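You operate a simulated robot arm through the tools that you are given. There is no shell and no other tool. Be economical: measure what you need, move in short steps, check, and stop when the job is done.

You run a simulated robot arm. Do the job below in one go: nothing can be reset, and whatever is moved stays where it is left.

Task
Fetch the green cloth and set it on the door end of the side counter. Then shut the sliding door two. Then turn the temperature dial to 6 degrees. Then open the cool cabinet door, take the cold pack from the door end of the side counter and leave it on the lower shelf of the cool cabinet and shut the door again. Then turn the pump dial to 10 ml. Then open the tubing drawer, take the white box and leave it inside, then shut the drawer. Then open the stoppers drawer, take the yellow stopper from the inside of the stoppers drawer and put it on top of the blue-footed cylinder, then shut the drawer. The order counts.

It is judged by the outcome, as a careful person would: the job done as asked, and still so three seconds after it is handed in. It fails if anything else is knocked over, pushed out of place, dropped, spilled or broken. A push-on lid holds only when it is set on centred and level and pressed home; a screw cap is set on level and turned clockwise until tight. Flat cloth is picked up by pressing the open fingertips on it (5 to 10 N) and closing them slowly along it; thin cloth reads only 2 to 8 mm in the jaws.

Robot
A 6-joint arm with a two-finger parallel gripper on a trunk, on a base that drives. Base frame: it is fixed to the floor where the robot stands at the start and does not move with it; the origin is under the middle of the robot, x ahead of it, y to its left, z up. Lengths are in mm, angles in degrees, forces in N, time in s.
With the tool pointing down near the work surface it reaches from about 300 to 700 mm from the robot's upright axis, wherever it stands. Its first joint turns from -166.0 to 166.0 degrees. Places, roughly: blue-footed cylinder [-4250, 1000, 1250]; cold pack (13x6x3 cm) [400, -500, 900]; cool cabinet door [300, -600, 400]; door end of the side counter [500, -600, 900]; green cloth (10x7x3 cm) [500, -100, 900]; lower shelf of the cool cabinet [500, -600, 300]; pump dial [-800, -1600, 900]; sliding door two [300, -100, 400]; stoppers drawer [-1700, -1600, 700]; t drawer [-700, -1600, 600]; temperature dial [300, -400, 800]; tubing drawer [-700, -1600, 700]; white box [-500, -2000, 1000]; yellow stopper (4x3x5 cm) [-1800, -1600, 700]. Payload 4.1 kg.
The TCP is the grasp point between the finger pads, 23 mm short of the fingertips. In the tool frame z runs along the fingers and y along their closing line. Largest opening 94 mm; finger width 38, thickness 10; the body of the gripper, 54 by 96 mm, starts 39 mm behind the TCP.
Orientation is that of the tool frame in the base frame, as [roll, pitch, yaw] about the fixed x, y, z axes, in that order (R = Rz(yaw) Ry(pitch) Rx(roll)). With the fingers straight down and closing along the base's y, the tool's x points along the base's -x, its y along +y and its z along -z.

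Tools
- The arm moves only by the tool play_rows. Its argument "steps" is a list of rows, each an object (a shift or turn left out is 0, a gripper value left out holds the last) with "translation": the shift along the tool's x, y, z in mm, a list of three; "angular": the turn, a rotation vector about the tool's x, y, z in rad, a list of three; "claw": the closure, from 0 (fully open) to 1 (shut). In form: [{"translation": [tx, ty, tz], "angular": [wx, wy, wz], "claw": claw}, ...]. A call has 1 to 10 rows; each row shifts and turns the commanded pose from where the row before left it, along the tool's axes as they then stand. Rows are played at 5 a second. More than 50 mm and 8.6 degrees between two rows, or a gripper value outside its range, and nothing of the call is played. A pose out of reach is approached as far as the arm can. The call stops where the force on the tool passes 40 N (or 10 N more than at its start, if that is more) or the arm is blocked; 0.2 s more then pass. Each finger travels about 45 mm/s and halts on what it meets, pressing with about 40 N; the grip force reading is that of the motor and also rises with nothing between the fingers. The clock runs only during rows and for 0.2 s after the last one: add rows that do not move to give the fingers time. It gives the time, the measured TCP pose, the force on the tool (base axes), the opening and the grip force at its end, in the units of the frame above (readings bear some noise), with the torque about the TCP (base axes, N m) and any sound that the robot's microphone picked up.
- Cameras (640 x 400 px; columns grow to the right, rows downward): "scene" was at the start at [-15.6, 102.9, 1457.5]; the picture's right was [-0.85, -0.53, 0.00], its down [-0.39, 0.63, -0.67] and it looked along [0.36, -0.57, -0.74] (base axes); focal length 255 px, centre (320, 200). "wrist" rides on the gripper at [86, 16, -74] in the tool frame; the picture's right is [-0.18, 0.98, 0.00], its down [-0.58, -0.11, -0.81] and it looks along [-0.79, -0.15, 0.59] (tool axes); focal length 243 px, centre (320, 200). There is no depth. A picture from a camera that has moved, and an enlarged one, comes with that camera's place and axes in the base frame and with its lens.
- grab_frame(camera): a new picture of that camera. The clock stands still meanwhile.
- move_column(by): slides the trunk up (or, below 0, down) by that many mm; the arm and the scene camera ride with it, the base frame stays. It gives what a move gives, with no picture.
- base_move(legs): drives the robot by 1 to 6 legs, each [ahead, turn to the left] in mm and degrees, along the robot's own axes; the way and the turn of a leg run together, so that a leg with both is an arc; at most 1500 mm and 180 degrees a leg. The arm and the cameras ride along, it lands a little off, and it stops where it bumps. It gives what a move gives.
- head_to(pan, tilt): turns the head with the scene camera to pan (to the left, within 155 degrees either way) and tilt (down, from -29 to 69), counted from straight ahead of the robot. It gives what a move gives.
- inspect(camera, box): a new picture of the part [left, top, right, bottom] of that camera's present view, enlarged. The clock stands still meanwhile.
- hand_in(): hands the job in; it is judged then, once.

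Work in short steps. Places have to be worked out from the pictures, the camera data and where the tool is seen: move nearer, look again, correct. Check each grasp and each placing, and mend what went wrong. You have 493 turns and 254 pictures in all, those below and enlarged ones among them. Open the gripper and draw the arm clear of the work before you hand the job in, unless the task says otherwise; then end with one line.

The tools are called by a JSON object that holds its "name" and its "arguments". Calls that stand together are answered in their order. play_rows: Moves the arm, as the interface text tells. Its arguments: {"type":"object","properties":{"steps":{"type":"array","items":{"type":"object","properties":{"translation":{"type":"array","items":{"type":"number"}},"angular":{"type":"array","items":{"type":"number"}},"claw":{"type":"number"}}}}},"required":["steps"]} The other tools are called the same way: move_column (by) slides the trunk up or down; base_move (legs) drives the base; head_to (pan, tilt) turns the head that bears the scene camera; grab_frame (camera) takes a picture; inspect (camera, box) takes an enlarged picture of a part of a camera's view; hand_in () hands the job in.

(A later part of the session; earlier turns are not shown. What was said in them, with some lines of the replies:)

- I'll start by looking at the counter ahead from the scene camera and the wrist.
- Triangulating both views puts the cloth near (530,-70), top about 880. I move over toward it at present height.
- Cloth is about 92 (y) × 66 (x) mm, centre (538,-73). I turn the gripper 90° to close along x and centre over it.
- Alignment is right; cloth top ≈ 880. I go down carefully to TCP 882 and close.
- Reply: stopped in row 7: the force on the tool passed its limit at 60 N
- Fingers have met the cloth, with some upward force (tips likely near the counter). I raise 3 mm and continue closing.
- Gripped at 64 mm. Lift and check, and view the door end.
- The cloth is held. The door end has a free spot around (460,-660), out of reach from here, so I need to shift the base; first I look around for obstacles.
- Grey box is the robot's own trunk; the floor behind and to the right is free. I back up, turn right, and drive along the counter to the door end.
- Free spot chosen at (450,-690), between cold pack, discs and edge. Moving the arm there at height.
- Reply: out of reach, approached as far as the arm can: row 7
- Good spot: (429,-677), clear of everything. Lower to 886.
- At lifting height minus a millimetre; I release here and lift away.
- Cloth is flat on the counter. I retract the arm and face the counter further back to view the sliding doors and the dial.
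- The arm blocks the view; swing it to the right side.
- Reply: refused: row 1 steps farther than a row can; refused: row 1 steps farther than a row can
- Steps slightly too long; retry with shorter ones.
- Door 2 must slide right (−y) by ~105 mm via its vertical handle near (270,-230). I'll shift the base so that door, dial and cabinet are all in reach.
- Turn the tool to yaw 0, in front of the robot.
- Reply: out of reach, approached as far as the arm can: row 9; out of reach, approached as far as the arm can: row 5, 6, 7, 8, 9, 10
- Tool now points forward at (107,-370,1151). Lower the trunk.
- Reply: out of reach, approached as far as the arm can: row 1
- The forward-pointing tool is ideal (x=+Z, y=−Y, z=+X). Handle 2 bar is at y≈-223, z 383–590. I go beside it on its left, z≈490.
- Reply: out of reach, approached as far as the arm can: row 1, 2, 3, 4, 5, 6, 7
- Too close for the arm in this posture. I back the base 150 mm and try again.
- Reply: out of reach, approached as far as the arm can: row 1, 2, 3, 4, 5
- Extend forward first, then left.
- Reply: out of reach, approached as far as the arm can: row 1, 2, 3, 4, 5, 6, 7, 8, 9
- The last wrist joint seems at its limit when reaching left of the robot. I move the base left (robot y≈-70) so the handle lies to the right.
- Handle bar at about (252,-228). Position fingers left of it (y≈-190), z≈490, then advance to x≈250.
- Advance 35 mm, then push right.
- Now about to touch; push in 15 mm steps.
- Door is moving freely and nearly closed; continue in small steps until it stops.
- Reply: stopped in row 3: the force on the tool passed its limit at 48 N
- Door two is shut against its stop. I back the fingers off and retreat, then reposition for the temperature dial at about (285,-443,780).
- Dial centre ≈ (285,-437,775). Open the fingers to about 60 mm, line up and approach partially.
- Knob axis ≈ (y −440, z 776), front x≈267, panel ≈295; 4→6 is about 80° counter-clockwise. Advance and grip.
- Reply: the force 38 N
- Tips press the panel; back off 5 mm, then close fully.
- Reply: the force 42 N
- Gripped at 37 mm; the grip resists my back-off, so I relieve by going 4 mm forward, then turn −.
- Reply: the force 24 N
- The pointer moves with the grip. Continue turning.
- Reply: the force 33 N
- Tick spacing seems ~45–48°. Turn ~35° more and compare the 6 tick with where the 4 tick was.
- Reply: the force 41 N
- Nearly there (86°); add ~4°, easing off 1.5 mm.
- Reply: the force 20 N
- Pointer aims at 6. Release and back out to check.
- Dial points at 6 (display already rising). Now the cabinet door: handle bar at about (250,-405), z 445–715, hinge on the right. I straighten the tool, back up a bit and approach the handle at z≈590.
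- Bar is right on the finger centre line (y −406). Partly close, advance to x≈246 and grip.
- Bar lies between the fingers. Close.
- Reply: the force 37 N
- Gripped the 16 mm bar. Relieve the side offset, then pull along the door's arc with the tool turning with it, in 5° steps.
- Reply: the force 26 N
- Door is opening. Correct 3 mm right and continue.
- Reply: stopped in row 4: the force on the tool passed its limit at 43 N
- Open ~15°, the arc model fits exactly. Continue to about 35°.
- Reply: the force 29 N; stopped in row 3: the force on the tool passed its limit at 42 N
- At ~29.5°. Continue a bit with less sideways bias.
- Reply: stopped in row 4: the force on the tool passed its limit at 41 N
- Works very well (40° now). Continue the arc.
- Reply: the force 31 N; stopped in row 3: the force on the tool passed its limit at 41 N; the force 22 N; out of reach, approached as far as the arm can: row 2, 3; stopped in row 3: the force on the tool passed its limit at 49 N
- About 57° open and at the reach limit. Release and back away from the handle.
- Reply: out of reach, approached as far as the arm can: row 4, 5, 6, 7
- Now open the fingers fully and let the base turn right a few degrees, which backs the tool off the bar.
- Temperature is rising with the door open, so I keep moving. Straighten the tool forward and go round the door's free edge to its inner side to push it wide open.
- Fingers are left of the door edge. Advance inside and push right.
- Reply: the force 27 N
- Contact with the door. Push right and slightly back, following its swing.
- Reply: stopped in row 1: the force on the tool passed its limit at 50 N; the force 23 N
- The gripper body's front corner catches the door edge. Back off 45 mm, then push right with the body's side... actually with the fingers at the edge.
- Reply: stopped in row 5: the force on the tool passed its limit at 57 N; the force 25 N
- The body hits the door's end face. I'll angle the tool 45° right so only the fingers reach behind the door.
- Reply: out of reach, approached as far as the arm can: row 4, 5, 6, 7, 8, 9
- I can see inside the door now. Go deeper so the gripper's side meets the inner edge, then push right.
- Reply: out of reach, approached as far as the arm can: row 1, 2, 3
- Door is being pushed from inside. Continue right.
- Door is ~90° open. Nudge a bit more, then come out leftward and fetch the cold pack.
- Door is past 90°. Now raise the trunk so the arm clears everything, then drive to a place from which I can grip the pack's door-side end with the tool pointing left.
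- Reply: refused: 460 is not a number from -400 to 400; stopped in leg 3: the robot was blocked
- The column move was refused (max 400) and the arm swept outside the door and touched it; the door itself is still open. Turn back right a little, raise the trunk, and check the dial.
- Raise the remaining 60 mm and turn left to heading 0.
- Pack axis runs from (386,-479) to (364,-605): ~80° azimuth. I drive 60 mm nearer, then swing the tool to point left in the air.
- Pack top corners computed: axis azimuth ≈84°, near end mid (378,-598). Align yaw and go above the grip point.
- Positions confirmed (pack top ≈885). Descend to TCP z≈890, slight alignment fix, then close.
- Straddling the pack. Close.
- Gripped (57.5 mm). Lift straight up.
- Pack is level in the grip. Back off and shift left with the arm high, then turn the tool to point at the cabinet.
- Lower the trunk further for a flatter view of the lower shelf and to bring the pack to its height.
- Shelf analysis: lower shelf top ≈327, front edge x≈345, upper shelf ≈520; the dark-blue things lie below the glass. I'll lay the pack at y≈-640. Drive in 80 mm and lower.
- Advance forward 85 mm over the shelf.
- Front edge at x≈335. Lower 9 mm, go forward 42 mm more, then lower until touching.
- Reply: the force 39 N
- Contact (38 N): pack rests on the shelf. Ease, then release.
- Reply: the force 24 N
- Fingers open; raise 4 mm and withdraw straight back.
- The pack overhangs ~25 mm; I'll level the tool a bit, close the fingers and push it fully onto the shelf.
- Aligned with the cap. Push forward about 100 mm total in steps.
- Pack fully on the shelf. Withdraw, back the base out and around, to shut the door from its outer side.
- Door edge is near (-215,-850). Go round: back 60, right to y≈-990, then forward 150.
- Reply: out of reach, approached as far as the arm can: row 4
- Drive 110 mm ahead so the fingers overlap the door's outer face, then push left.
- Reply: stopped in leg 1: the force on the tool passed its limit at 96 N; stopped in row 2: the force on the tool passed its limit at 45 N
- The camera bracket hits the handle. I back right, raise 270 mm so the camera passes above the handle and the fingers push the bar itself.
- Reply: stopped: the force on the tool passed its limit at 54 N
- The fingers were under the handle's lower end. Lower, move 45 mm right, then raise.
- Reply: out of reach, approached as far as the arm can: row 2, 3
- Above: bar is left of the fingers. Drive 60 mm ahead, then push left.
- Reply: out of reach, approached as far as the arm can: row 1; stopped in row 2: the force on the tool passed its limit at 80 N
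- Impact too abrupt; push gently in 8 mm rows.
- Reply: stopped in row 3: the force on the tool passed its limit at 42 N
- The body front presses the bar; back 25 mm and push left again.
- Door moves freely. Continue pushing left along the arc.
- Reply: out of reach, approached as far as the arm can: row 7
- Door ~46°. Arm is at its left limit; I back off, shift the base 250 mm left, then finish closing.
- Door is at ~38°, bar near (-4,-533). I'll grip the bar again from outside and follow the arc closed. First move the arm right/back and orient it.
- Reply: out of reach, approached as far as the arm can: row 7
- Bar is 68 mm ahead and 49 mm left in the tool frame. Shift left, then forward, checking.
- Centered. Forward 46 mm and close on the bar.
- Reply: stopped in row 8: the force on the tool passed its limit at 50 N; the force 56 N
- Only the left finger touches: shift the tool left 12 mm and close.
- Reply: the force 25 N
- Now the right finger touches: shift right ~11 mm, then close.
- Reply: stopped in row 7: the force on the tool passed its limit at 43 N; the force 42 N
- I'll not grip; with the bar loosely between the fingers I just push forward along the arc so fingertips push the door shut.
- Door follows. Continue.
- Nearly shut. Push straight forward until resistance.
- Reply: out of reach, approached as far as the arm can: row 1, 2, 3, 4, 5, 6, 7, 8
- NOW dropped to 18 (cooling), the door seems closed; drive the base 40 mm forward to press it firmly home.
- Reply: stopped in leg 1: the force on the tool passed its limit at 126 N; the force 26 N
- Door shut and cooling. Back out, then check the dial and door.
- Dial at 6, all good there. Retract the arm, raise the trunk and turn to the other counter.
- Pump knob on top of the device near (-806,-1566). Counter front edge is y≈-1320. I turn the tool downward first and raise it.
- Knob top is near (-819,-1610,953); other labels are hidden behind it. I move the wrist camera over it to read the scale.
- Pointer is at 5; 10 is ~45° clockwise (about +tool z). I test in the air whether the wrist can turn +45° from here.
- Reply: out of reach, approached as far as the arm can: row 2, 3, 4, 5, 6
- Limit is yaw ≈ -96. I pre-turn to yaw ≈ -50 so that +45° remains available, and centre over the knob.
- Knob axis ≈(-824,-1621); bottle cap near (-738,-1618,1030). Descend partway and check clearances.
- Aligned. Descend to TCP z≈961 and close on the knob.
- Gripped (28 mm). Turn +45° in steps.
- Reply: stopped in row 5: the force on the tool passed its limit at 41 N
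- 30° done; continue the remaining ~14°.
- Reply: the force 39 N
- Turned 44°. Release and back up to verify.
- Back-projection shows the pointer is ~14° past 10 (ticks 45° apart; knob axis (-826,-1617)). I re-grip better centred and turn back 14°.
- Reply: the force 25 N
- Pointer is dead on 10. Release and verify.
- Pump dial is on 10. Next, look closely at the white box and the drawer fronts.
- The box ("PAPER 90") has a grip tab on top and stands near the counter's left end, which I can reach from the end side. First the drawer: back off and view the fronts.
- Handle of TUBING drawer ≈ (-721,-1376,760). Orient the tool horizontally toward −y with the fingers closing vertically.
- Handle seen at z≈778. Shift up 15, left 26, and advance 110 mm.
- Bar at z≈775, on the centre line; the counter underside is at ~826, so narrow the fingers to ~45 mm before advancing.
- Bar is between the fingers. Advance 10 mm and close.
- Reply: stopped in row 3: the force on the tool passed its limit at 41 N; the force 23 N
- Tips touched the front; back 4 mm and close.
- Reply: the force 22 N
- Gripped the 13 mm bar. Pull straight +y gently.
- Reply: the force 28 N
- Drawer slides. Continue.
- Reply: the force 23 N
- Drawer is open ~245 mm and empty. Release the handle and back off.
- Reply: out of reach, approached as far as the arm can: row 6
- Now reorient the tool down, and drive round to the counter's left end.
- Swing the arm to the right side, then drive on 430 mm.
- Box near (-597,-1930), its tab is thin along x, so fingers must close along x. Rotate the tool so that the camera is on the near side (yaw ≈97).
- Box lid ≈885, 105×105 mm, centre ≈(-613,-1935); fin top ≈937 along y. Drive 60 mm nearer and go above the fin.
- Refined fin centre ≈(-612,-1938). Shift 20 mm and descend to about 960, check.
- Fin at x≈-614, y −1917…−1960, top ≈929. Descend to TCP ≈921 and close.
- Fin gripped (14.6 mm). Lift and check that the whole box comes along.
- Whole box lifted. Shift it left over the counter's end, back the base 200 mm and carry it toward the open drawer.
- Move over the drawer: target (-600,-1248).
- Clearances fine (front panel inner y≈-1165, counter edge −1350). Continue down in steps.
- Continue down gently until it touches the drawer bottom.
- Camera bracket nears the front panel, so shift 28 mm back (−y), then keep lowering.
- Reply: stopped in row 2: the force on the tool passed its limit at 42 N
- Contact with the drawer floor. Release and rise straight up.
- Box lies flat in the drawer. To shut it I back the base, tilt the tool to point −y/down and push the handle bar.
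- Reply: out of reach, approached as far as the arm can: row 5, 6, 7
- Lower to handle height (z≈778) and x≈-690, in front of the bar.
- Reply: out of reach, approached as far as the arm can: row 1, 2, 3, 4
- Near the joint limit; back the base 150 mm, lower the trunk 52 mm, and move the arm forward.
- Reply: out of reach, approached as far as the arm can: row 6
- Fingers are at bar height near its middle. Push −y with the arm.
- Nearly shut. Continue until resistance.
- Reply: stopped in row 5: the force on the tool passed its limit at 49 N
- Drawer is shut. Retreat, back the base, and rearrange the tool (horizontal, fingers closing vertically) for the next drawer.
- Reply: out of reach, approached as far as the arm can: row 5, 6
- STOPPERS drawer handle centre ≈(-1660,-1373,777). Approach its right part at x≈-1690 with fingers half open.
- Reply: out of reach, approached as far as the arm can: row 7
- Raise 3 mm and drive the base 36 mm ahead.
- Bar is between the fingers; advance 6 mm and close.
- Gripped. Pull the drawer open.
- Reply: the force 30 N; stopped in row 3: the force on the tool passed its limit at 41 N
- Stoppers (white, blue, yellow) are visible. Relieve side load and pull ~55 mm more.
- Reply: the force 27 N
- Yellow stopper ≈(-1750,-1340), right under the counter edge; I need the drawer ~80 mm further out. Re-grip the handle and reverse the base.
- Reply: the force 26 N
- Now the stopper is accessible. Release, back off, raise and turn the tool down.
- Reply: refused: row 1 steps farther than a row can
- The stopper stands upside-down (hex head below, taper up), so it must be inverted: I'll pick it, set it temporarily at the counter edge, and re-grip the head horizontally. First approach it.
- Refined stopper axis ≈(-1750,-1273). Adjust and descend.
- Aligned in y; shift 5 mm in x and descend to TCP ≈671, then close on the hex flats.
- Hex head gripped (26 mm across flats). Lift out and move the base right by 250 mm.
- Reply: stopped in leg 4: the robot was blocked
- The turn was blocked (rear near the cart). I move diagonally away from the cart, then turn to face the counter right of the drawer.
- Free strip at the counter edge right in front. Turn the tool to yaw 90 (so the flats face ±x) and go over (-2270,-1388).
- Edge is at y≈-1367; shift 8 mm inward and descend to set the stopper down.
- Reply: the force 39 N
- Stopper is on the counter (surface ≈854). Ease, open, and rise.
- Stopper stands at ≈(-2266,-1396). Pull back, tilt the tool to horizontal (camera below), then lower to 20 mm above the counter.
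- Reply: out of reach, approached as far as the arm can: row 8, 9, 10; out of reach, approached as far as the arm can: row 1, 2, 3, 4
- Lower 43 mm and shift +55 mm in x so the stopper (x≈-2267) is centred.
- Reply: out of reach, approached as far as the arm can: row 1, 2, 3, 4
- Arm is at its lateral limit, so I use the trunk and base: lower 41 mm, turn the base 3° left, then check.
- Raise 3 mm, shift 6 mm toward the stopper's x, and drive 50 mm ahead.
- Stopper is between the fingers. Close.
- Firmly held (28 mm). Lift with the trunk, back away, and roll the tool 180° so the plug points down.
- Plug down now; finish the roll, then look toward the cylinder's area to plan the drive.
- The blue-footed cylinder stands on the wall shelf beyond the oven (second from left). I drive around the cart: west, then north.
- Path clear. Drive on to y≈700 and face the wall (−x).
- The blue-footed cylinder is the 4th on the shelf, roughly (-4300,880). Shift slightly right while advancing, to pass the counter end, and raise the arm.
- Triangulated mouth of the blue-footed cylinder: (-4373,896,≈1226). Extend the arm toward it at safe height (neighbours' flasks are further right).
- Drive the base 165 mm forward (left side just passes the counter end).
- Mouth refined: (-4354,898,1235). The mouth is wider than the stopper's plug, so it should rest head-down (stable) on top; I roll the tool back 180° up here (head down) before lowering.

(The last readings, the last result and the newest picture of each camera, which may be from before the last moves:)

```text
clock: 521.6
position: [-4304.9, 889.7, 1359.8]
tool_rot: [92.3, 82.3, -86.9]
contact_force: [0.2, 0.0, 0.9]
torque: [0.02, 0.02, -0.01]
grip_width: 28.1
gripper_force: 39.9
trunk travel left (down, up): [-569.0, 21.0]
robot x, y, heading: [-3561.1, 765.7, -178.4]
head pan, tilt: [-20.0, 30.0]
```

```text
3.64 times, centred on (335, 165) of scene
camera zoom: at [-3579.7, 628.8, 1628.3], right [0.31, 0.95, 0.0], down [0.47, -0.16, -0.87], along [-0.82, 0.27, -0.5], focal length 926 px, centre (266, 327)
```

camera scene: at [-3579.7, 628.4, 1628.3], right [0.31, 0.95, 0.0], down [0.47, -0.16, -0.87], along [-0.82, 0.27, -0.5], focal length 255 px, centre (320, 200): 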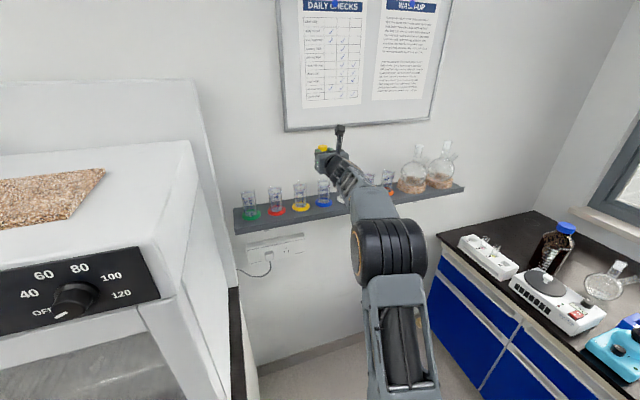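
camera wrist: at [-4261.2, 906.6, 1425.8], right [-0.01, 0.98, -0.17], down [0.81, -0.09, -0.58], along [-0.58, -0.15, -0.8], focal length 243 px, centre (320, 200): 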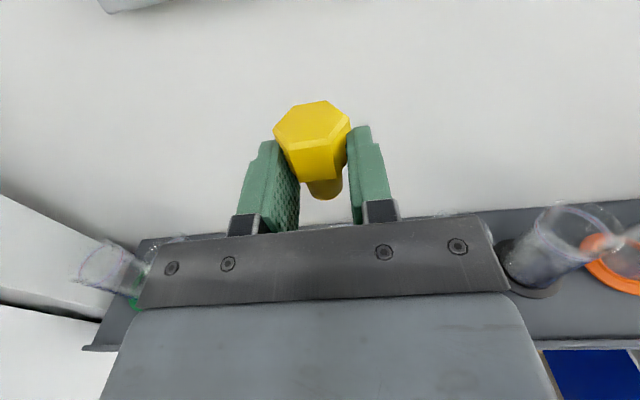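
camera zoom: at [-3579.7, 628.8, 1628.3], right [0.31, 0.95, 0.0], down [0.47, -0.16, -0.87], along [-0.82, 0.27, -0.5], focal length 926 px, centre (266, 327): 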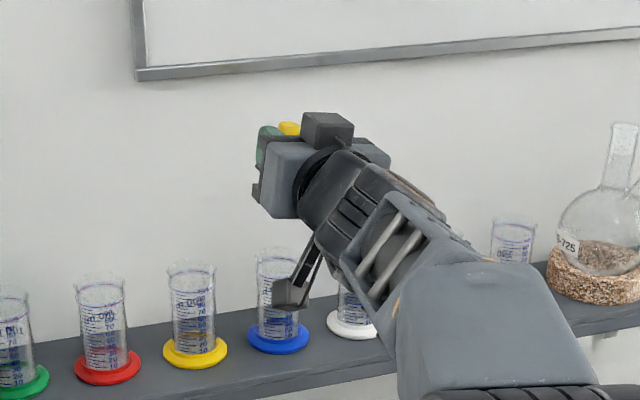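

Finish the roll, move over the mouth axis and lower to ~15 mm above.

{"name": "play_rows", "arguments": {"steps": [{"angular": [0, 0, -0.134]}, {"translation": [0, -8, 22]}, {"translation": [0, 0, 22]}, {"translation": [30, 0, 0]}, {"translation": [30, 0, 0]}, {"translation": [24, 0, 0]}, {}]}}

{"name": "inspect", "arguments": {"camera": "scene", "box": [285, 130, 385, 220]}}

```text
clock: 523.2
position: [-4350.0, 898.0, 1275.5]
tool_rot: [151.0, 89.6, -28.1]
contact_force: [0.9, 0.1, 0.9]
torque: [-0.04, 0.01, 0.03]
grip_width: 27.9
gripper_force: 40.3
trunk travel left (down, up): [-569.0, 21.0]
robot x, y, heading: [-3562.3, 765.4, -178.3]
head pan, tilt: [-20.0, 30.0]
```

```text
4.44 times, centred on (335, 175) of scene
camera zoom: at [-3579.7, 628.9, 1628.3], right [0.31, 0.95, 0.0], down [0.47, -0.16, -0.87], along [-0.82, 0.27, -0.5], focal length 1132 px, centre (253, 311)
```

zoom: 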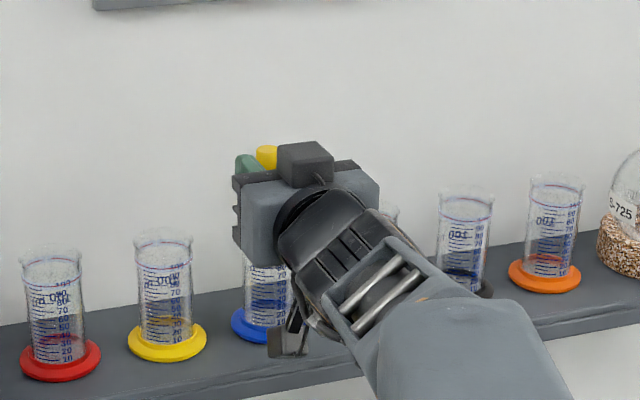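

Shift +3 mm in y, then lower in small steps watching force.

{"name": "play_rows", "arguments": {"steps": [{"translation": [3, -3, 0]}, {"translation": [3, 0, 0]}, {"translation": [2, 0, 0]}, {"translation": [2, 0, 0]}, {}]}}

{"name": "play_rows", "arguments": {"steps": [{"translation": [1.5, 0, 0]}, {"translation": [1.5, 0, 0]}, {}]}}

{"name": "play_rows", "arguments": {"steps": [{"translation": [1.5, 0, 0]}, {"translation": [1.5, 0, 0]}, {}]}}

```text
clock: 524.4
position: [-4348.2, 900.7, 1264.1]
tool_rot: [149.3, 89.6, -29.8]
contact_force: [-0.2, -0.2, 0.1]
torque: [0.01, 0.05, 0.0]
grip_width: 27.8
gripper_force: 39.9
trunk travel left (down, up): [-569.0, 21.0]
robot x, y, heading: [-3560.6, 761.6, -178.5]
head pan, tilt: [-20.0, 30.0]
```

```text
clock: 525.2
position: [-4348.6, 900.1, 1261.7]
tool_rot: [146.3, 89.6, -32.8]
contact_force: [0.0, 0.4, -0.3]
torque: [-0.01, 0.01, 0.02]
grip_width: 27.9
gripper_force: 40.0
trunk travel left (down, up): [-569.0, 21.0]
robot x, y, heading: [-3562.5, 767.2, -178.1]
head pan, tilt: [-20.0, 30.0]
```

```text
clock: 526.0
position: [-4345.8, 900.5, 1259.5]
tool_rot: [137.2, 89.8, -42.0]
contact_force: [-2.5, -0.8, 4.6]
torque: [0.0, 0.12, -0.01]
grip_width: 27.9
gripper_force: 39.9
trunk travel left (down, up): [-569.0, 21.0]
robot x, y, heading: [-3560.2, 762.1, -178.0]
head pan, tilt: [-20.0, 30.0]
```

Light contact at TCP z≈1259.5. To see whether it's a full top surface or just the rim, I lift 3 mm, shift 6 mm toward +x and touch again.

{"name": "play_rows", "arguments": {"steps": [{"translation": [-3, 0, 0]}, {"translation": [0, 0, -6]}, {"translation": [1.5, 0, 0]}, {"translation": [1, 0, 0]}, {}]}}

{"name": "play_rows", "arguments": {"steps": [{"translation": [1, 0, 0]}, {}]}}

{"name": "play_rows", "arguments": {"steps": [{"translation": [1, 0, 0]}, {}]}}

{"name": "play_rows", "arguments": {"steps": [{"translation": [1, 0, 0]}, {}]}}

```text
clock: 527.2
position: [-4342.9, 901.2, 1259.9]
tool_rot: [145.3, 89.7, -33.9]
contact_force: [-0.8, 0.1, 1.2]
torque: [0.01, 0.03, -0.04]
grip_width: 27.8
gripper_force: 39.9
trunk travel left (down, up): [-569.0, 21.0]
robot x, y, heading: [-3560.6, 762.8, -178.4]
head pan, tilt: [-20.0, 30.0]
```

```text
clock: 527.8
position: [-4342.5, 900.8, 1260.2]
tool_rot: [136.3, 89.7, -42.9]
contact_force: [-1.6, 1.0, 6.4]
torque: [0.05, 0.06, -0.01]
grip_width: 27.9
gripper_force: 40.0
trunk travel left (down, up): [-569.0, 21.0]
robot x, y, heading: [-3561.4, 764.1, -178.5]
head pan, tilt: [-20.0, 30.0]
```

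```text
clock: 528.4
position: [-4342.4, 901.7, 1258.1]
tool_rot: [123.0, 89.7, -56.0]
contact_force: [-1.9, 0.8, 10.4]
torque: [0.01, 0.15, 0.03]
grip_width: 28.0
gripper_force: 40.3
trunk travel left (down, up): [-569.0, 21.0]
robot x, y, heading: [-3560.2, 766.8, -178.4]
head pan, tilt: [-20.0, 30.0]
```

```text
clock: 529.0
position: [-4340.8, 900.6, 1259.2]
tool_rot: [90.9, 89.8, -88.2]
contact_force: [-2.8, 0.4, 17.7]
torque: [0.03, 0.24, 0.0]
grip_width: 28.1
gripper_force: 39.5
trunk travel left (down, up): [-569.0, 21.0]
robot x, y, heading: [-3562.0, 763.2, -178.6]
head pan, tilt: [-20.0, 30.0]
```

Same contact height after the shift, so the cylinder's top supports the stopper like a surface. Go back to the axis, touch down lightly.

{"name": "play_rows", "arguments": {"steps": [{"translation": [-5, 0, 0]}, {"translation": [0, 0, 7]}, {"translation": [2, 0, 0]}, {}]}}

{"name": "play_rows", "arguments": {"steps": [{"translation": [1, 0, 0]}, {"translation": [0.7, 0, 0]}, {}]}}

{"name": "head_to", "arguments": {"pan": -5, "tilt": 30}}

{"name": "inspect", "arguments": {"camera": "scene", "box": [340, 120, 440, 220]}}

```text
clock: 530.0
position: [-4348.4, 900.7, 1261.8]
tool_rot: [136.0, 89.7, -43.2]
contact_force: [5.0, -1.1, 10.6]
torque: [-0.02, -0.09, 0.01]
grip_width: 27.9
gripper_force: 39.9
trunk travel left (down, up): [-569.0, 21.0]
robot x, y, heading: [-3561.6, 765.2, -178.6]
head pan, tilt: [-20.0, 30.0]
```

```text
clock: 530.8
position: [-4347.5, 900.4, 1260.5]
tool_rot: [128.8, 89.8, -50.4]
contact_force: [3.3, 0.0, 12.3]
torque: [-0.01, 0.01, 0.02]
grip_width: 28.0
gripper_force: 40.4
trunk travel left (down, up): [-569.0, 21.0]
robot x, y, heading: [-3561.2, 765.9, -178.2]
head pan, tilt: [-20.0, 30.0]
```

```text
clock: 531.6
position: [-4347.4, 900.4, 1259.4]
tool_rot: [135.2, 89.8, -44.0]
contact_force: [4.8, -0.5, 12.2]
torque: [0.05, 0.06, 0.02]
grip_width: 28.1
gripper_force: 39.5
trunk travel left (down, up): [-569.0, 21.0]
robot x, y, heading: [-3560.2, 766.2, -178.3]
head pan, tilt: [-5.0, 30.0]
```

```text
4.00 times, centred on (390, 170) of scene
camera zoom: at [-3581.7, 605.3, 1628.3], right [0.06, 1.0, 0.0], down [0.5, -0.03, -0.87], along [-0.87, 0.05, -0.5], focal length 1019 px, centre (40, 320)
```

zoom: 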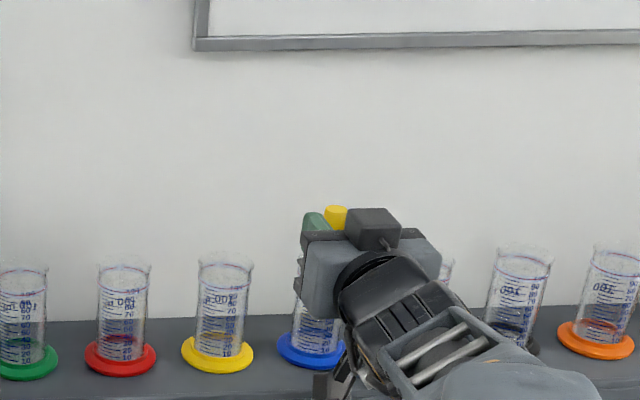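

Seated with light load (12 N). Ease 1 mm up, then open the fingers slowly.

{"name": "play_rows", "arguments": {"steps": [{"translation": [-1.0, 0, 0]}, {}]}}

{"name": "play_rows", "arguments": {"steps": [{"claw": 0.68}, {"claw": 0.62}, {"claw": 0.55}, {"claw": 0.5}, {}, {}]}}

{"name": "inspect", "arguments": {"camera": "scene", "box": [340, 120, 440, 220]}}

```text
clock: 532.2
position: [-4348.5, 900.8, 1258.6]
tool_rot: [144.5, 89.6, -34.7]
contact_force: [3.0, 0.1, 9.8]
torque: [-0.01, 0.08, -0.01]
grip_width: 28.1
gripper_force: 40.5
trunk travel left (down, up): [-569.0, 21.0]
robot x, y, heading: [-3559.8, 764.3, -178.5]
head pan, tilt: [-5.0, 30.0]
```

```text
clock: 533.6
position: [-4350.0, 901.3, 1257.5]
tool_rot: [146.9, 89.6, -32.2]
contact_force: [0.7, -0.1, -0.2]
torque: [-0.04, 0.0, 0.03]
grip_width: 47.0
gripper_force: 0.2
trunk travel left (down, up): [-569.0, 21.0]
robot x, y, heading: [-3563.1, 762.2, -177.9]
head pan, tilt: [-5.0, 30.0]
```

```text
4.00 times, centred on (390, 170) of scene
camera zoom: at [-3584.1, 605.7, 1628.3], right [0.06, 1.0, 0.0], down [0.5, -0.03, -0.87], along [-0.86, 0.05, -0.5], focal length 1019 px, centre (40, 320)
```

zoom: 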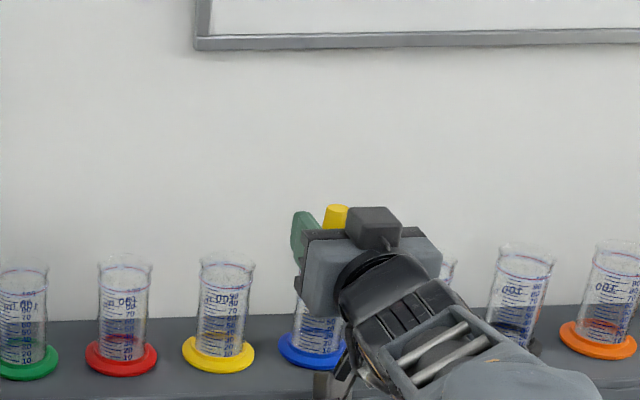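

Stopper stands by itself. Withdraw straight back slowly.

{"name": "play_rows", "arguments": {"steps": [{"translation": [0, 0, -8]}, {"translation": [0, 0, -12]}, {"translation": [0, 0, -20]}, {"translation": [0, 0, -30]}, {"translation": [0, 0, -40]}, {"translation": [0, 0, -40]}]}}

{"name": "inspect", "arguments": {"camera": "scene", "box": [340, 120, 460, 230]}}

```text
clock: 535.0
position: [-4199.7, 901.5, 1259.0]
tool_rot: [147.1, 89.7, -32.0]
contact_force: [-0.4, 0.0, 0.5]
torque: [0.01, -0.03, -0.02]
grip_width: 47.0
gripper_force: 0.0
trunk travel left (down, up): [-569.0, 21.0]
robot x, y, heading: [-3560.0, 764.5, -178.3]
head pan, tilt: [-5.0, 30.0]
```

```text
3.64 times, centred on (400, 175) of scene
camera zoom: at [-3583.4, 605.5, 1628.3], right [0.06, 1.0, 0.0], down [0.5, -0.03, -0.87], along [-0.86, 0.05, -0.5], focal length 926 px, centre (29, 291)
```

zoom: 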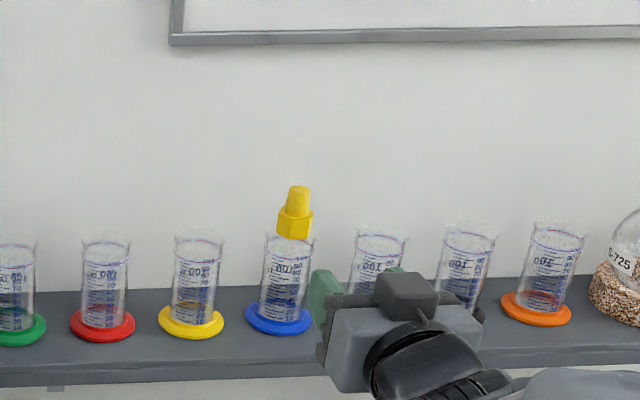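

The stopper stands on top of the blue-footed cylinder, all neighbours in place. Retract and drive back to shut the stoppers drawer.

{"name": "play_rows", "arguments": {"steps": [{"translation": [0, 0, -45]}, {"translation": [0, 0, -45]}, {"translation": [0, 0, -45]}, {"claw": 1.0}]}}

{"name": "base_move", "arguments": {"legs": [[-420, 0]]}}

{"name": "inspect", "arguments": {"camera": "scene", "box": [320, 120, 440, 220]}}

```text
clock: 536.0
position: [-4062.7, 904.8, 1262.3]
tool_rot: [144.4, 89.5, -34.7]
contact_force: [0.9, 0.2, 0.8]
torque: [-0.04, 0.0, -0.01]
grip_width: 12.3
gripper_force: 0.1
trunk travel left (down, up): [-569.0, 21.0]
robot x, y, heading: [-3562.8, 762.5, -178.3]
head pan, tilt: [-5.0, 30.0]
```

```text
clock: 538.5
position: [-3647.6, 918.8, 1263.9]
tool_rot: [145.6, 89.8, -33.8]
contact_force: [0.2, 0.6, 0.1]
torque: [-0.02, 0.01, -0.02]
grip_width: 0.0
gripper_force: 39.7
trunk travel left (down, up): [-569.0, 21.0]
robot x, y, heading: [-3146.5, 777.2, -178.5]
head pan, tilt: [-5.0, 30.0]
```

```text
4.00 times, centred on (380, 170) of scene
camera zoom: at [-3168.6, 617.4, 1628.3], right [0.06, 1.0, 0.0], down [0.5, -0.03, -0.87], along [-0.86, 0.05, -0.5], focal length 1019 px, centre (80, 320)
```

zoom: 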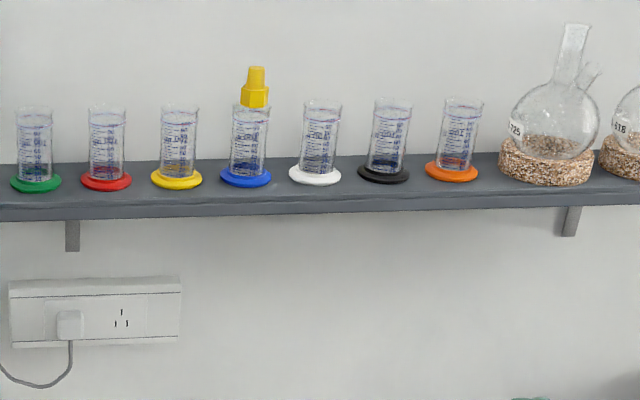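

Stable. Now drive back: south, then east along y≈-600.

{"name": "base_move", "arguments": {"legs": [[0, 88.5], [1380, 0], [0, 90], [1500, 0]]}}

{"name": "head_to", "arguments": {"pan": -50, "tilt": 40}}

{"name": "grab_frame", "arguments": {"camera": "scene"}}

```text
clock: 559.8
position: [-1209.5, -824.0, 1263.1]
tool_rot: [147.7, 89.6, 144.3]
contact_force: [0.4, -0.4, 0.3]
torque: [0.02, 0.0, 0.04]
grip_width: 0.0
gripper_force: 40.3
trunk travel left (down, up): [-569.0, 21.0]
robot x, y, heading: [-1702.4, -645.9, -2.1]
head pan, tilt: [-5.0, 30.0]
```

```text
clock: 561.0
position: [-1207.1, -824.6, 1262.6]
tool_rot: [147.3, 89.6, 144.0]
contact_force: [0.4, -1.0, 0.1]
torque: [0.0, -0.02, 0.01]
grip_width: 0.0
gripper_force: 39.9
trunk travel left (down, up): [-569.0, 21.0]
robot x, y, heading: [-1698.8, -647.2, -2.7]
head pan, tilt: [-50.0, 40.0]
```

```text
33 pictures are left
camera scene: at [-1696.6, -545.3, 1613.0], right [-0.79, -0.61, 0.0], down [-0.39, 0.51, -0.77], along [0.47, -0.61, -0.64], focal length 255 px, centre (320, 200)
```

scene: 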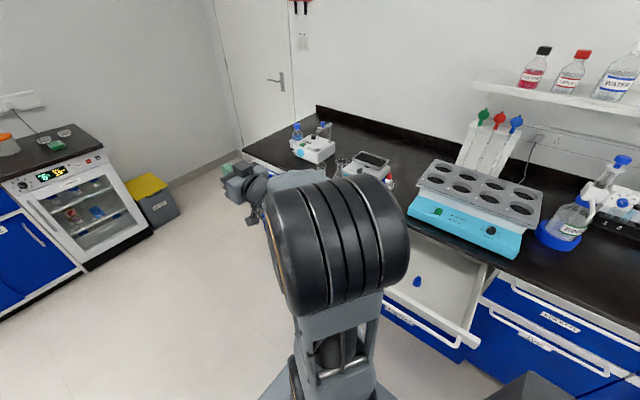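

{"name": "base_move", "arguments": {"legs": [[0, 32], [190, 0], [0, -119.5]]}}

{"name": "move_column", "arguments": {"by": -380}}

{"name": "head_to", "arguments": {"pan": 0, "tilt": 45}}

{"name": "grab_frame", "arguments": {"camera": "scene"}}

```text
clock: 569.0
position: [-1692.0, -1052.1, 1263.0]
tool_rot: [146.7, 89.6, 55.3]
contact_force: [-0.3, 0.0, -0.2]
torque: [-0.03, 0.0, 0.02]
grip_width: 0.1
gripper_force: 39.6
trunk travel left (down, up): [-569.0, 21.0]
robot x, y, heading: [-1536.1, -555.1, -90.2]
head pan, tilt: [-50.0, 40.0]
```

```text
clock: 572.7
position: [-1691.2, -1052.5, 883.0]
tool_rot: [146.7, 89.6, 55.4]
contact_force: [0.2, 0.1, 0.1]
torque: [-0.01, 0.03, -0.03]
grip_width: 0.0
gripper_force: 40.3
trunk travel left (down, up): [-189.0, 401.0]
robot x, y, heading: [-1528.6, -554.7, -90.5]
head pan, tilt: [-50.0, 40.0]
```

```text
clock: 573.9
position: [-1691.7, -1051.3, 882.3]
tool_rot: [147.0, 89.6, 55.8]
contact_force: [0.1, 0.3, 0.1]
torque: [0.02, 0.0, -0.03]
grip_width: 0.0
gripper_force: 40.3
trunk travel left (down, up): [-189.0, 401.0]
robot x, y, heading: [-1533.0, -555.6, -90.3]
head pan, tilt: [0.0, 45.0]
```

```text
32 pictures are left
camera scene: at [-1363.6, -577.6, 1225.7], right [-1.0, 0.01, 0.0], down [0.0, 0.71, -0.71], along [0.0, -0.71, -0.71], focal length 255 px, centre (320, 200)
```

scene: 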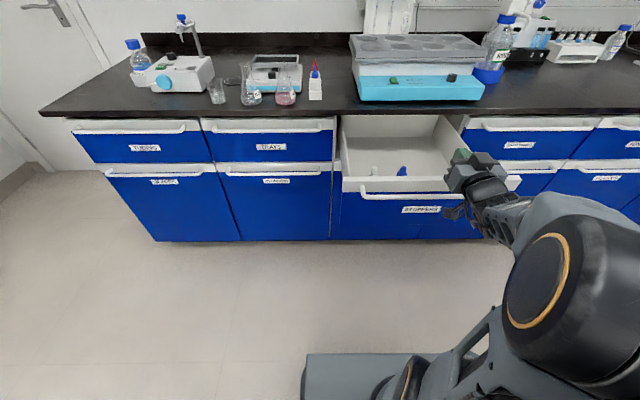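

Back 100 mm, lower to handle height, then push the bar with closed fingertips.

{"name": "base_move", "arguments": {"legs": [[-110, 0]]}}

{"name": "move_column", "arguments": {"by": -104}}

{"name": "inspect", "arguments": {"camera": "scene", "box": [320, 80, 540, 220]}}

```text
clock: 575.0
position: [-1690.3, -943.0, 882.9]
tool_rot: [147.4, 89.6, 56.1]
contact_force: [0.4, -0.8, -0.7]
torque: [-0.01, -0.01, 0.0]
grip_width: 0.0
gripper_force: 40.0
trunk travel left (down, up): [-189.0, 401.0]
robot x, y, heading: [-1532.6, -446.1, -90.1]
head pan, tilt: [0.0, 45.0]
```

```text
clock: 576.4
position: [-1689.9, -942.4, 778.4]
tool_rot: [146.5, 89.6, 55.2]
contact_force: [-0.1, -0.5, 0.0]
torque: [-0.01, -0.01, 0.01]
grip_width: 0.0
gripper_force: 40.0
trunk travel left (down, up): [-85.0, 505.0]
robot x, y, heading: [-1530.9, -445.4, -90.2]
head pan, tilt: [0.0, 45.0]
```

```text
2.86 times, centred on (430, 150) of scene
camera zoom: at [-1363.0, -468.4, 1121.7], right [-1.0, 0.01, 0.0], down [0.0, 0.71, -0.71], along [0.0, -0.71, -0.71], focal length 728 px, centre (6, 343)
```

zoom: 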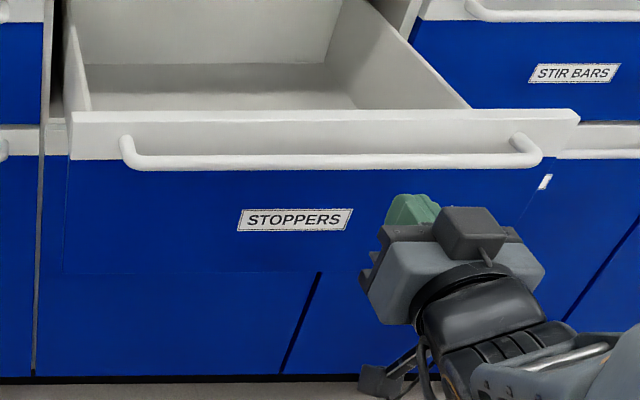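

{"name": "play_rows", "arguments": {"steps": [{"translation": [0, 0, 30]}, {"translation": [0, 0, 12]}, {"translation": [0, 0, 8]}, {"translation": [0, 0, 8]}, {"translation": [0, 0, 15]}, {"translation": [0, 0, 20]}, {"translation": [0, 0, 20]}]}}

{"name": "inspect", "arguments": {"camera": "scene", "box": [320, 60, 540, 200]}}

```text
clock: 578.0
position: [-1692.3, -1056.1, 777.9]
tool_rot: [149.1, 89.5, 57.9]
contact_force: [1.0, -0.1, 0.0]
torque: [0.0, -0.03, -0.02]
grip_width: 0.4
gripper_force: 40.2
trunk travel left (down, up): [-85.0, 505.0]
robot x, y, heading: [-1533.5, -446.9, -90.0]
head pan, tilt: [0.0, 45.0]
```

```text
2.86 times, centred on (430, 130) of scene
camera zoom: at [-1363.0, -468.3, 1121.7], right [-1.0, 0.01, 0.0], down [0.0, 0.71, -0.71], along [0.0, -0.71, -0.71], focal length 728 px, centre (6, 400)
```

zoom: 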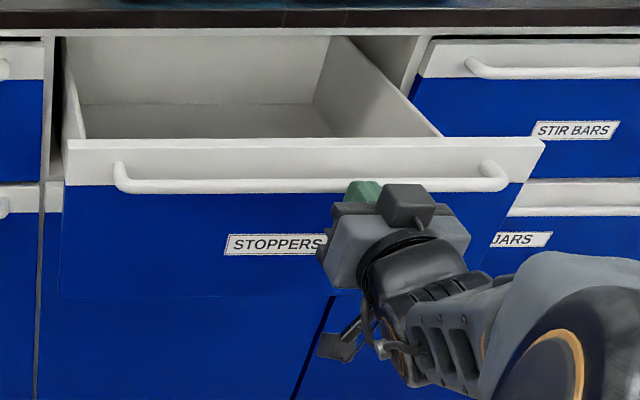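

Drawer is closing. Continue gently.

{"name": "play_rows", "arguments": {"steps": [{"translation": [0, 0, 16]}, {"translation": [0, 0, 16]}, {"translation": [0, 0, 16]}, {"translation": [0, 0, 16]}, {"translation": [0, 0, 16]}, {"translation": [0, 0, 16]}, {"translation": [0, 0, 16]}, {"translation": [0, 0, 16]}, {"translation": [0, 0, 16]}]}}

{"name": "play_rows", "arguments": {"steps": [{"translation": [0, 0, 12]}, {"translation": [0, 0, 12]}, {"translation": [0, 0, 12]}, {"translation": [0, 0, 12]}]}}

{"name": "grab_frame", "arguments": {"camera": "scene"}}

```text
clock: 580.0
position: [-1696.5, -1200.7, 777.2]
tool_rot: [146.2, 89.6, 54.9]
contact_force: [-0.6, -0.5, 0.1]
torque: [-0.02, -0.03, -0.03]
grip_width: 0.2
gripper_force: 40.1
trunk travel left (down, up): [-85.0, 505.0]
robot x, y, heading: [-1534.8, -446.3, -90.3]
head pan, tilt: [0.0, 45.0]
```

```text
clock: 581.0
position: [-1697.0, -1246.8, 777.4]
tool_rot: [149.7, 89.6, 58.4]
contact_force: [-0.7, -0.2, 0.3]
torque: [0.03, -0.03, 0.01]
grip_width: 0.0
gripper_force: 40.1
trunk travel left (down, up): [-85.0, 505.0]
robot x, y, heading: [-1528.6, -447.8, -90.5]
head pan, tilt: [0.0, 45.0]
```

```text
29 pictures are left
camera scene: at [-1363.0, -468.3, 1121.7], right [-1.0, 0.01, 0.0], down [0.0, 0.71, -0.71], along [0.0, -0.71, -0.71], focal length 255 px, centre (320, 200)
```

scene: 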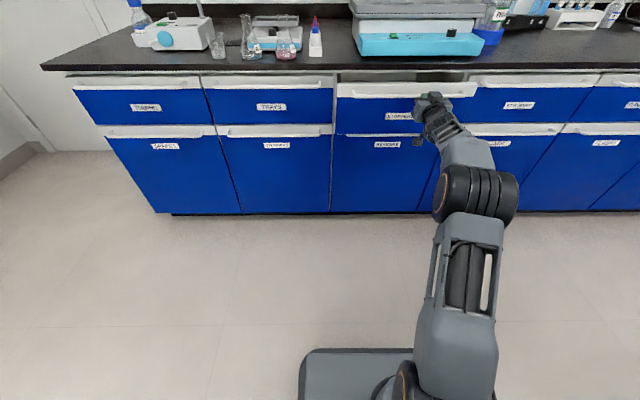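

About 90 mm left. Drive the base forward to finish.

{"name": "base_move", "arguments": {"legs": [[60, 0]]}}

{"name": "play_rows", "arguments": {"steps": [{"translation": [0, 0, 8]}, {"translation": [0, 0, 8]}, {"translation": [0, 0, 8]}, {"translation": [0, 0, 6]}, {"translation": [0, 0, 6]}, {"translation": [0, 0, 6]}]}}

{"name": "inspect", "arguments": {"camera": "scene", "box": [310, 30, 500, 150]}}

```text
clock: 582.0
position: [-1696.9, -1306.9, 777.7]
tool_rot: [147.6, 89.6, 56.4]
contact_force: [0.0, 0.6, -0.4]
torque: [0.0, -0.01, -0.02]
grip_width: 0.0
gripper_force: 39.9
trunk travel left (down, up): [-85.0, 505.0]
robot x, y, heading: [-1532.0, -508.2, -90.1]
head pan, tilt: [0.0, 45.0]
```

```text
clock: 582.9
position: [-1698.6, -1328.8, 777.1]
tool_rot: [157.1, 89.6, 65.9]
contact_force: [6.0, 30.8, -0.3]
torque: [-0.09, -0.02, 0.29]
grip_width: 0.1
gripper_force: 40.1
trunk travel left (down, up): [-85.0, 505.0]
robot x, y, heading: [-1532.8, -506.3, -89.9]
head pan, tilt: [0.0, 45.0]
stopped in row 4: the force on the tool passed its limit at 60 N (the readings are from after the stop); the commanded pose is now the measured one
```

```text
3.33 times, centred on (405, 90) of scene
camera zoom: at [-1362.9, -525.3, 1121.7], right [-1.0, 0.01, 0.0], down [0.0, 0.71, -0.71], along [0.0, -0.71, -0.71], focal length 849 px, centre (37, 567)
```

zoom: 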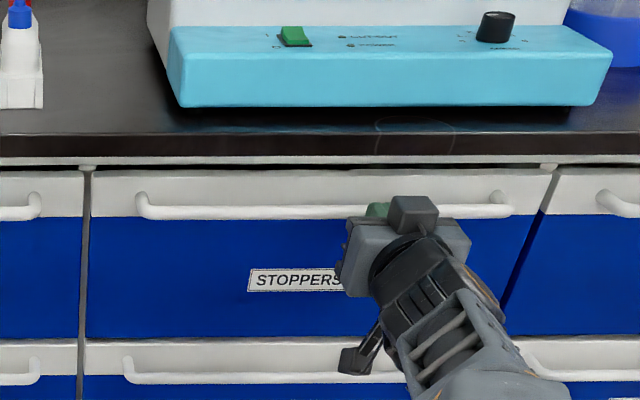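

Shut (stop at 60 N). Retreat, open the gripper, raise the arm clear, and do final checks.

{"name": "play_rows", "arguments": {"steps": [{"translation": [0, 0, -30]}, {"translation": [0, 0, -45]}, {"translation": [0, 0, -45]}, {"translation": [0, 0, -45]}, {"translation": [0, 0, -45], "claw": 0.0}, {}, {}]}}

{"name": "base_move", "arguments": {"legs": [[-80, 0]]}}

{"name": "move_column", "arguments": {"by": 350}}

{"name": "grab_frame", "arguments": {"camera": "scene"}}

{"name": "head_to", "arguments": {"pan": 75, "tilt": 25}}

{"name": "grab_frame", "arguments": {"camera": "scene"}}

```text
clock: 584.5
position: [-1695.1, -1119.8, 776.4]
tool_rot: [160.0, 89.4, 69.0]
contact_force: [-0.6, 0.1, -0.5]
torque: [0.03, 0.0, -0.02]
grip_width: 68.6
gripper_force: 0.0
trunk travel left (down, up): [-85.0, 505.0]
robot x, y, heading: [-1532.6, -505.9, -90.5]
head pan, tilt: [0.0, 45.0]
```

```text
clock: 585.5
position: [-1695.6, -1042.1, 777.0]
tool_rot: [160.0, 89.4, 68.9]
contact_force: [0.4, 0.4, -0.8]
torque: [0.0, 0.0, 0.01]
grip_width: 93.9
gripper_force: 0.0
trunk travel left (down, up): [-85.0, 505.0]
robot x, y, heading: [-1531.1, -424.5, -90.2]
head pan, tilt: [0.0, 45.0]
```

```text
clock: 588.9
position: [-1694.8, -1041.7, 1127.7]
tool_rot: [160.0, 89.4, 68.9]
contact_force: [0.4, -0.3, 0.5]
torque: [0.04, -0.03, -0.01]
grip_width: 93.9
gripper_force: 0.1
trunk travel left (down, up): [-435.0, 155.0]
robot x, y, heading: [-1529.4, -422.8, -90.1]
head pan, tilt: [0.0, 45.0]
```

```text
27 pictures are left
camera scene: at [-1362.9, -449.0, 1471.6], right [-1.0, 0.01, 0.0], down [0.0, 0.71, -0.71], along [0.0, -0.71, -0.71], focal length 255 px, centre (320, 200)
```

scene: 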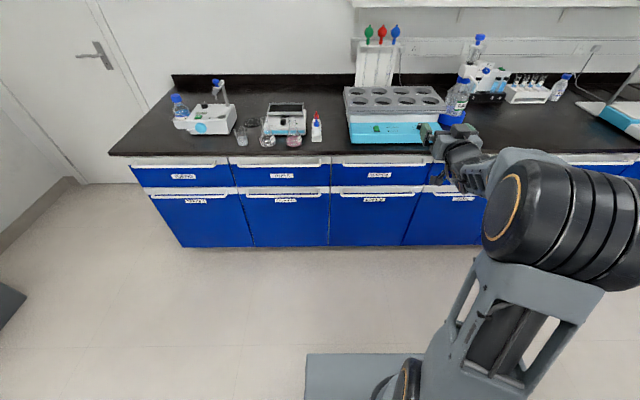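

```text
clock: 590.4
position: [-1695.3, -1041.9, 1127.2]
tool_rot: [159.9, 89.4, 68.8]
contact_force: [-0.6, -1.0, 0.2]
torque: [0.0, -0.02, 0.02]
grip_width: 93.9
gripper_force: 0.1
trunk travel left (down, up): [-435.0, 155.0]
robot x, y, heading: [-1535.0, -429.8, -90.3]
head pan, tilt: [75.0, 25.0]
```

```text
26 pictures are left
camera scene: at [-1273.6, -392.0, 1502.2], right [-0.26, -0.96, 0.0], down [-0.41, 0.11, -0.91], along [0.87, -0.24, -0.42], focal length 255 px, centre (320, 200)
```

scene: 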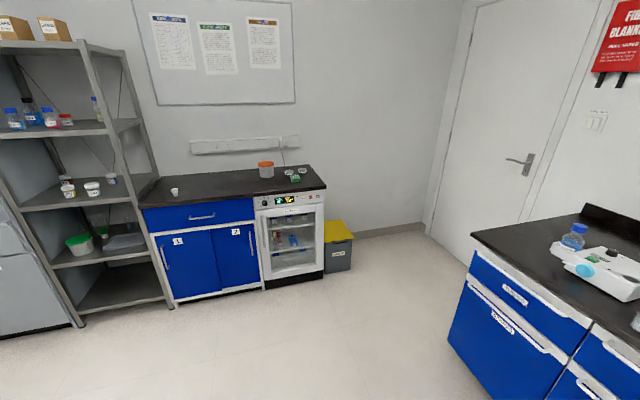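

{"name": "inspect", "arguments": {"camera": "scene", "box": [150, 150, 350, 300]}}

{"name": "inspect", "arguments": {"camera": "scene", "box": [250, 190, 290, 215]}}

{"name": "head_to", "arguments": {"pan": -120, "tilt": 15}}

{"name": "grab_frame", "arguments": {"camera": "scene"}}

```text
2.67 times, centred on (250, 225) of scene
camera zoom: at [-1273.6, -392.0, 1502.2], right [-0.26, -0.96, 0.0], down [-0.41, 0.11, -0.91], along [0.87, -0.24, -0.42], focal length 679 px, centre (507, 133)
```

zoom: 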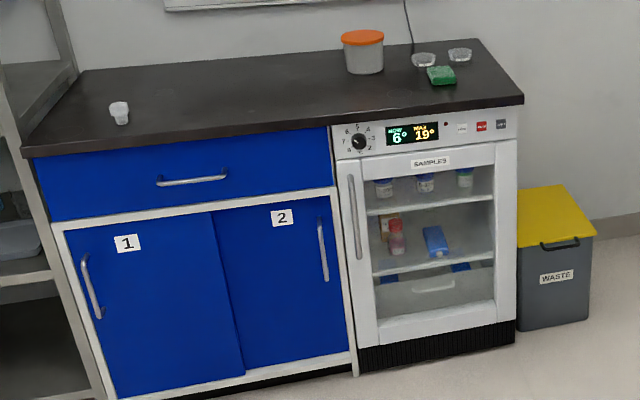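

```text
16.00 times, centred on (270, 202) of scene
camera zoom: at [-1273.6, -392.0, 1502.2], right [-0.26, -0.96, 0.0], down [-0.41, 0.11, -0.91], along [0.87, -0.24, -0.42], focal length 4075 px, centre (1120, 160)
```

zoom: 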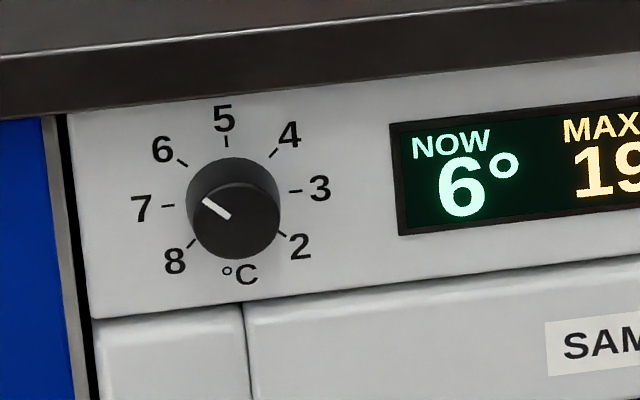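

```text
clock: 593.3
position: [-1694.8, -1042.2, 1126.2]
tool_rot: [159.9, 89.4, 68.8]
contact_force: [0.5, -0.1, -0.8]
torque: [0.01, 0.01, 0.03]
grip_width: 94.2
gripper_force: 0.0
trunk travel left (down, up): [-435.0, 155.0]
robot x, y, heading: [-1532.6, -424.5, -90.4]
head pan, tilt: [-120.0, 15.0]
```

```text
23 pictures are left
camera scene: at [-1443.1, -320.5, 1518.5], right [0.5, 0.86, 0.0], down [0.22, -0.13, -0.97], along [-0.83, 0.49, -0.26], focal length 255 px, centre (320, 200)
```

scene: 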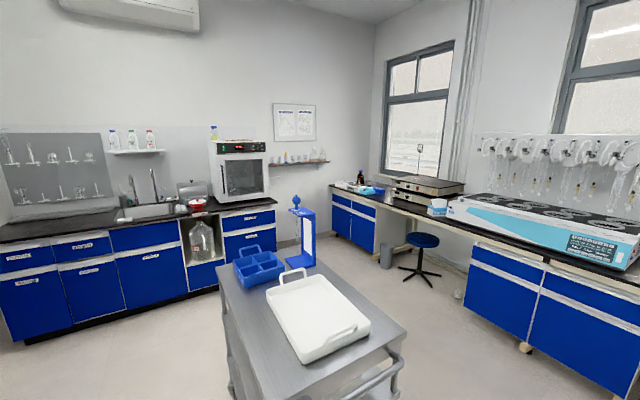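

NOW reads 6° with the dial at 6, doors shut, cloth and pack in place. Last check on the stopper from afar.

{"name": "inspect", "arguments": {"camera": "scene", "box": [265, 140, 335, 180]}}

```text
9.14 times, centred on (300, 160) of scene
camera zoom: at [-1443.1, -320.5, 1518.5], right [0.5, 0.86, 0.0], down [0.22, -0.13, -0.97], along [-0.83, 0.49, -0.26], focal length 2329 px, centre (503, 566)
```

zoom: 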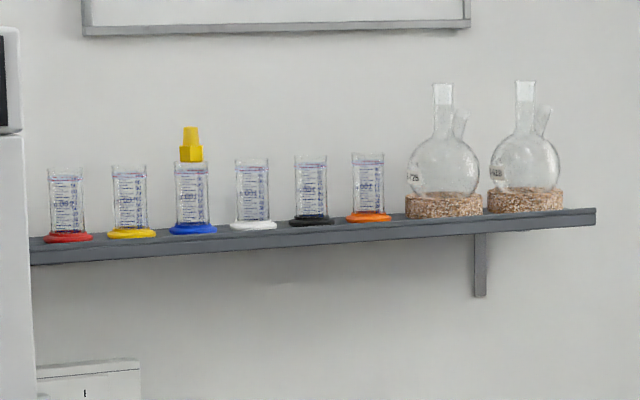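

The stopper is still on top of the blue-footed cylinder. The gripper is open and the arm is clear, so I hand the job in.

{"name": "hand_in", "arguments": {}}

```text
The job is handed in.
```

I did all seven steps in the order given, the final checks looked right, and the job is handed in. The yellow stopper stands wide end down on top of the blue-footed cylinder; the mouth is too wide for it to plug.
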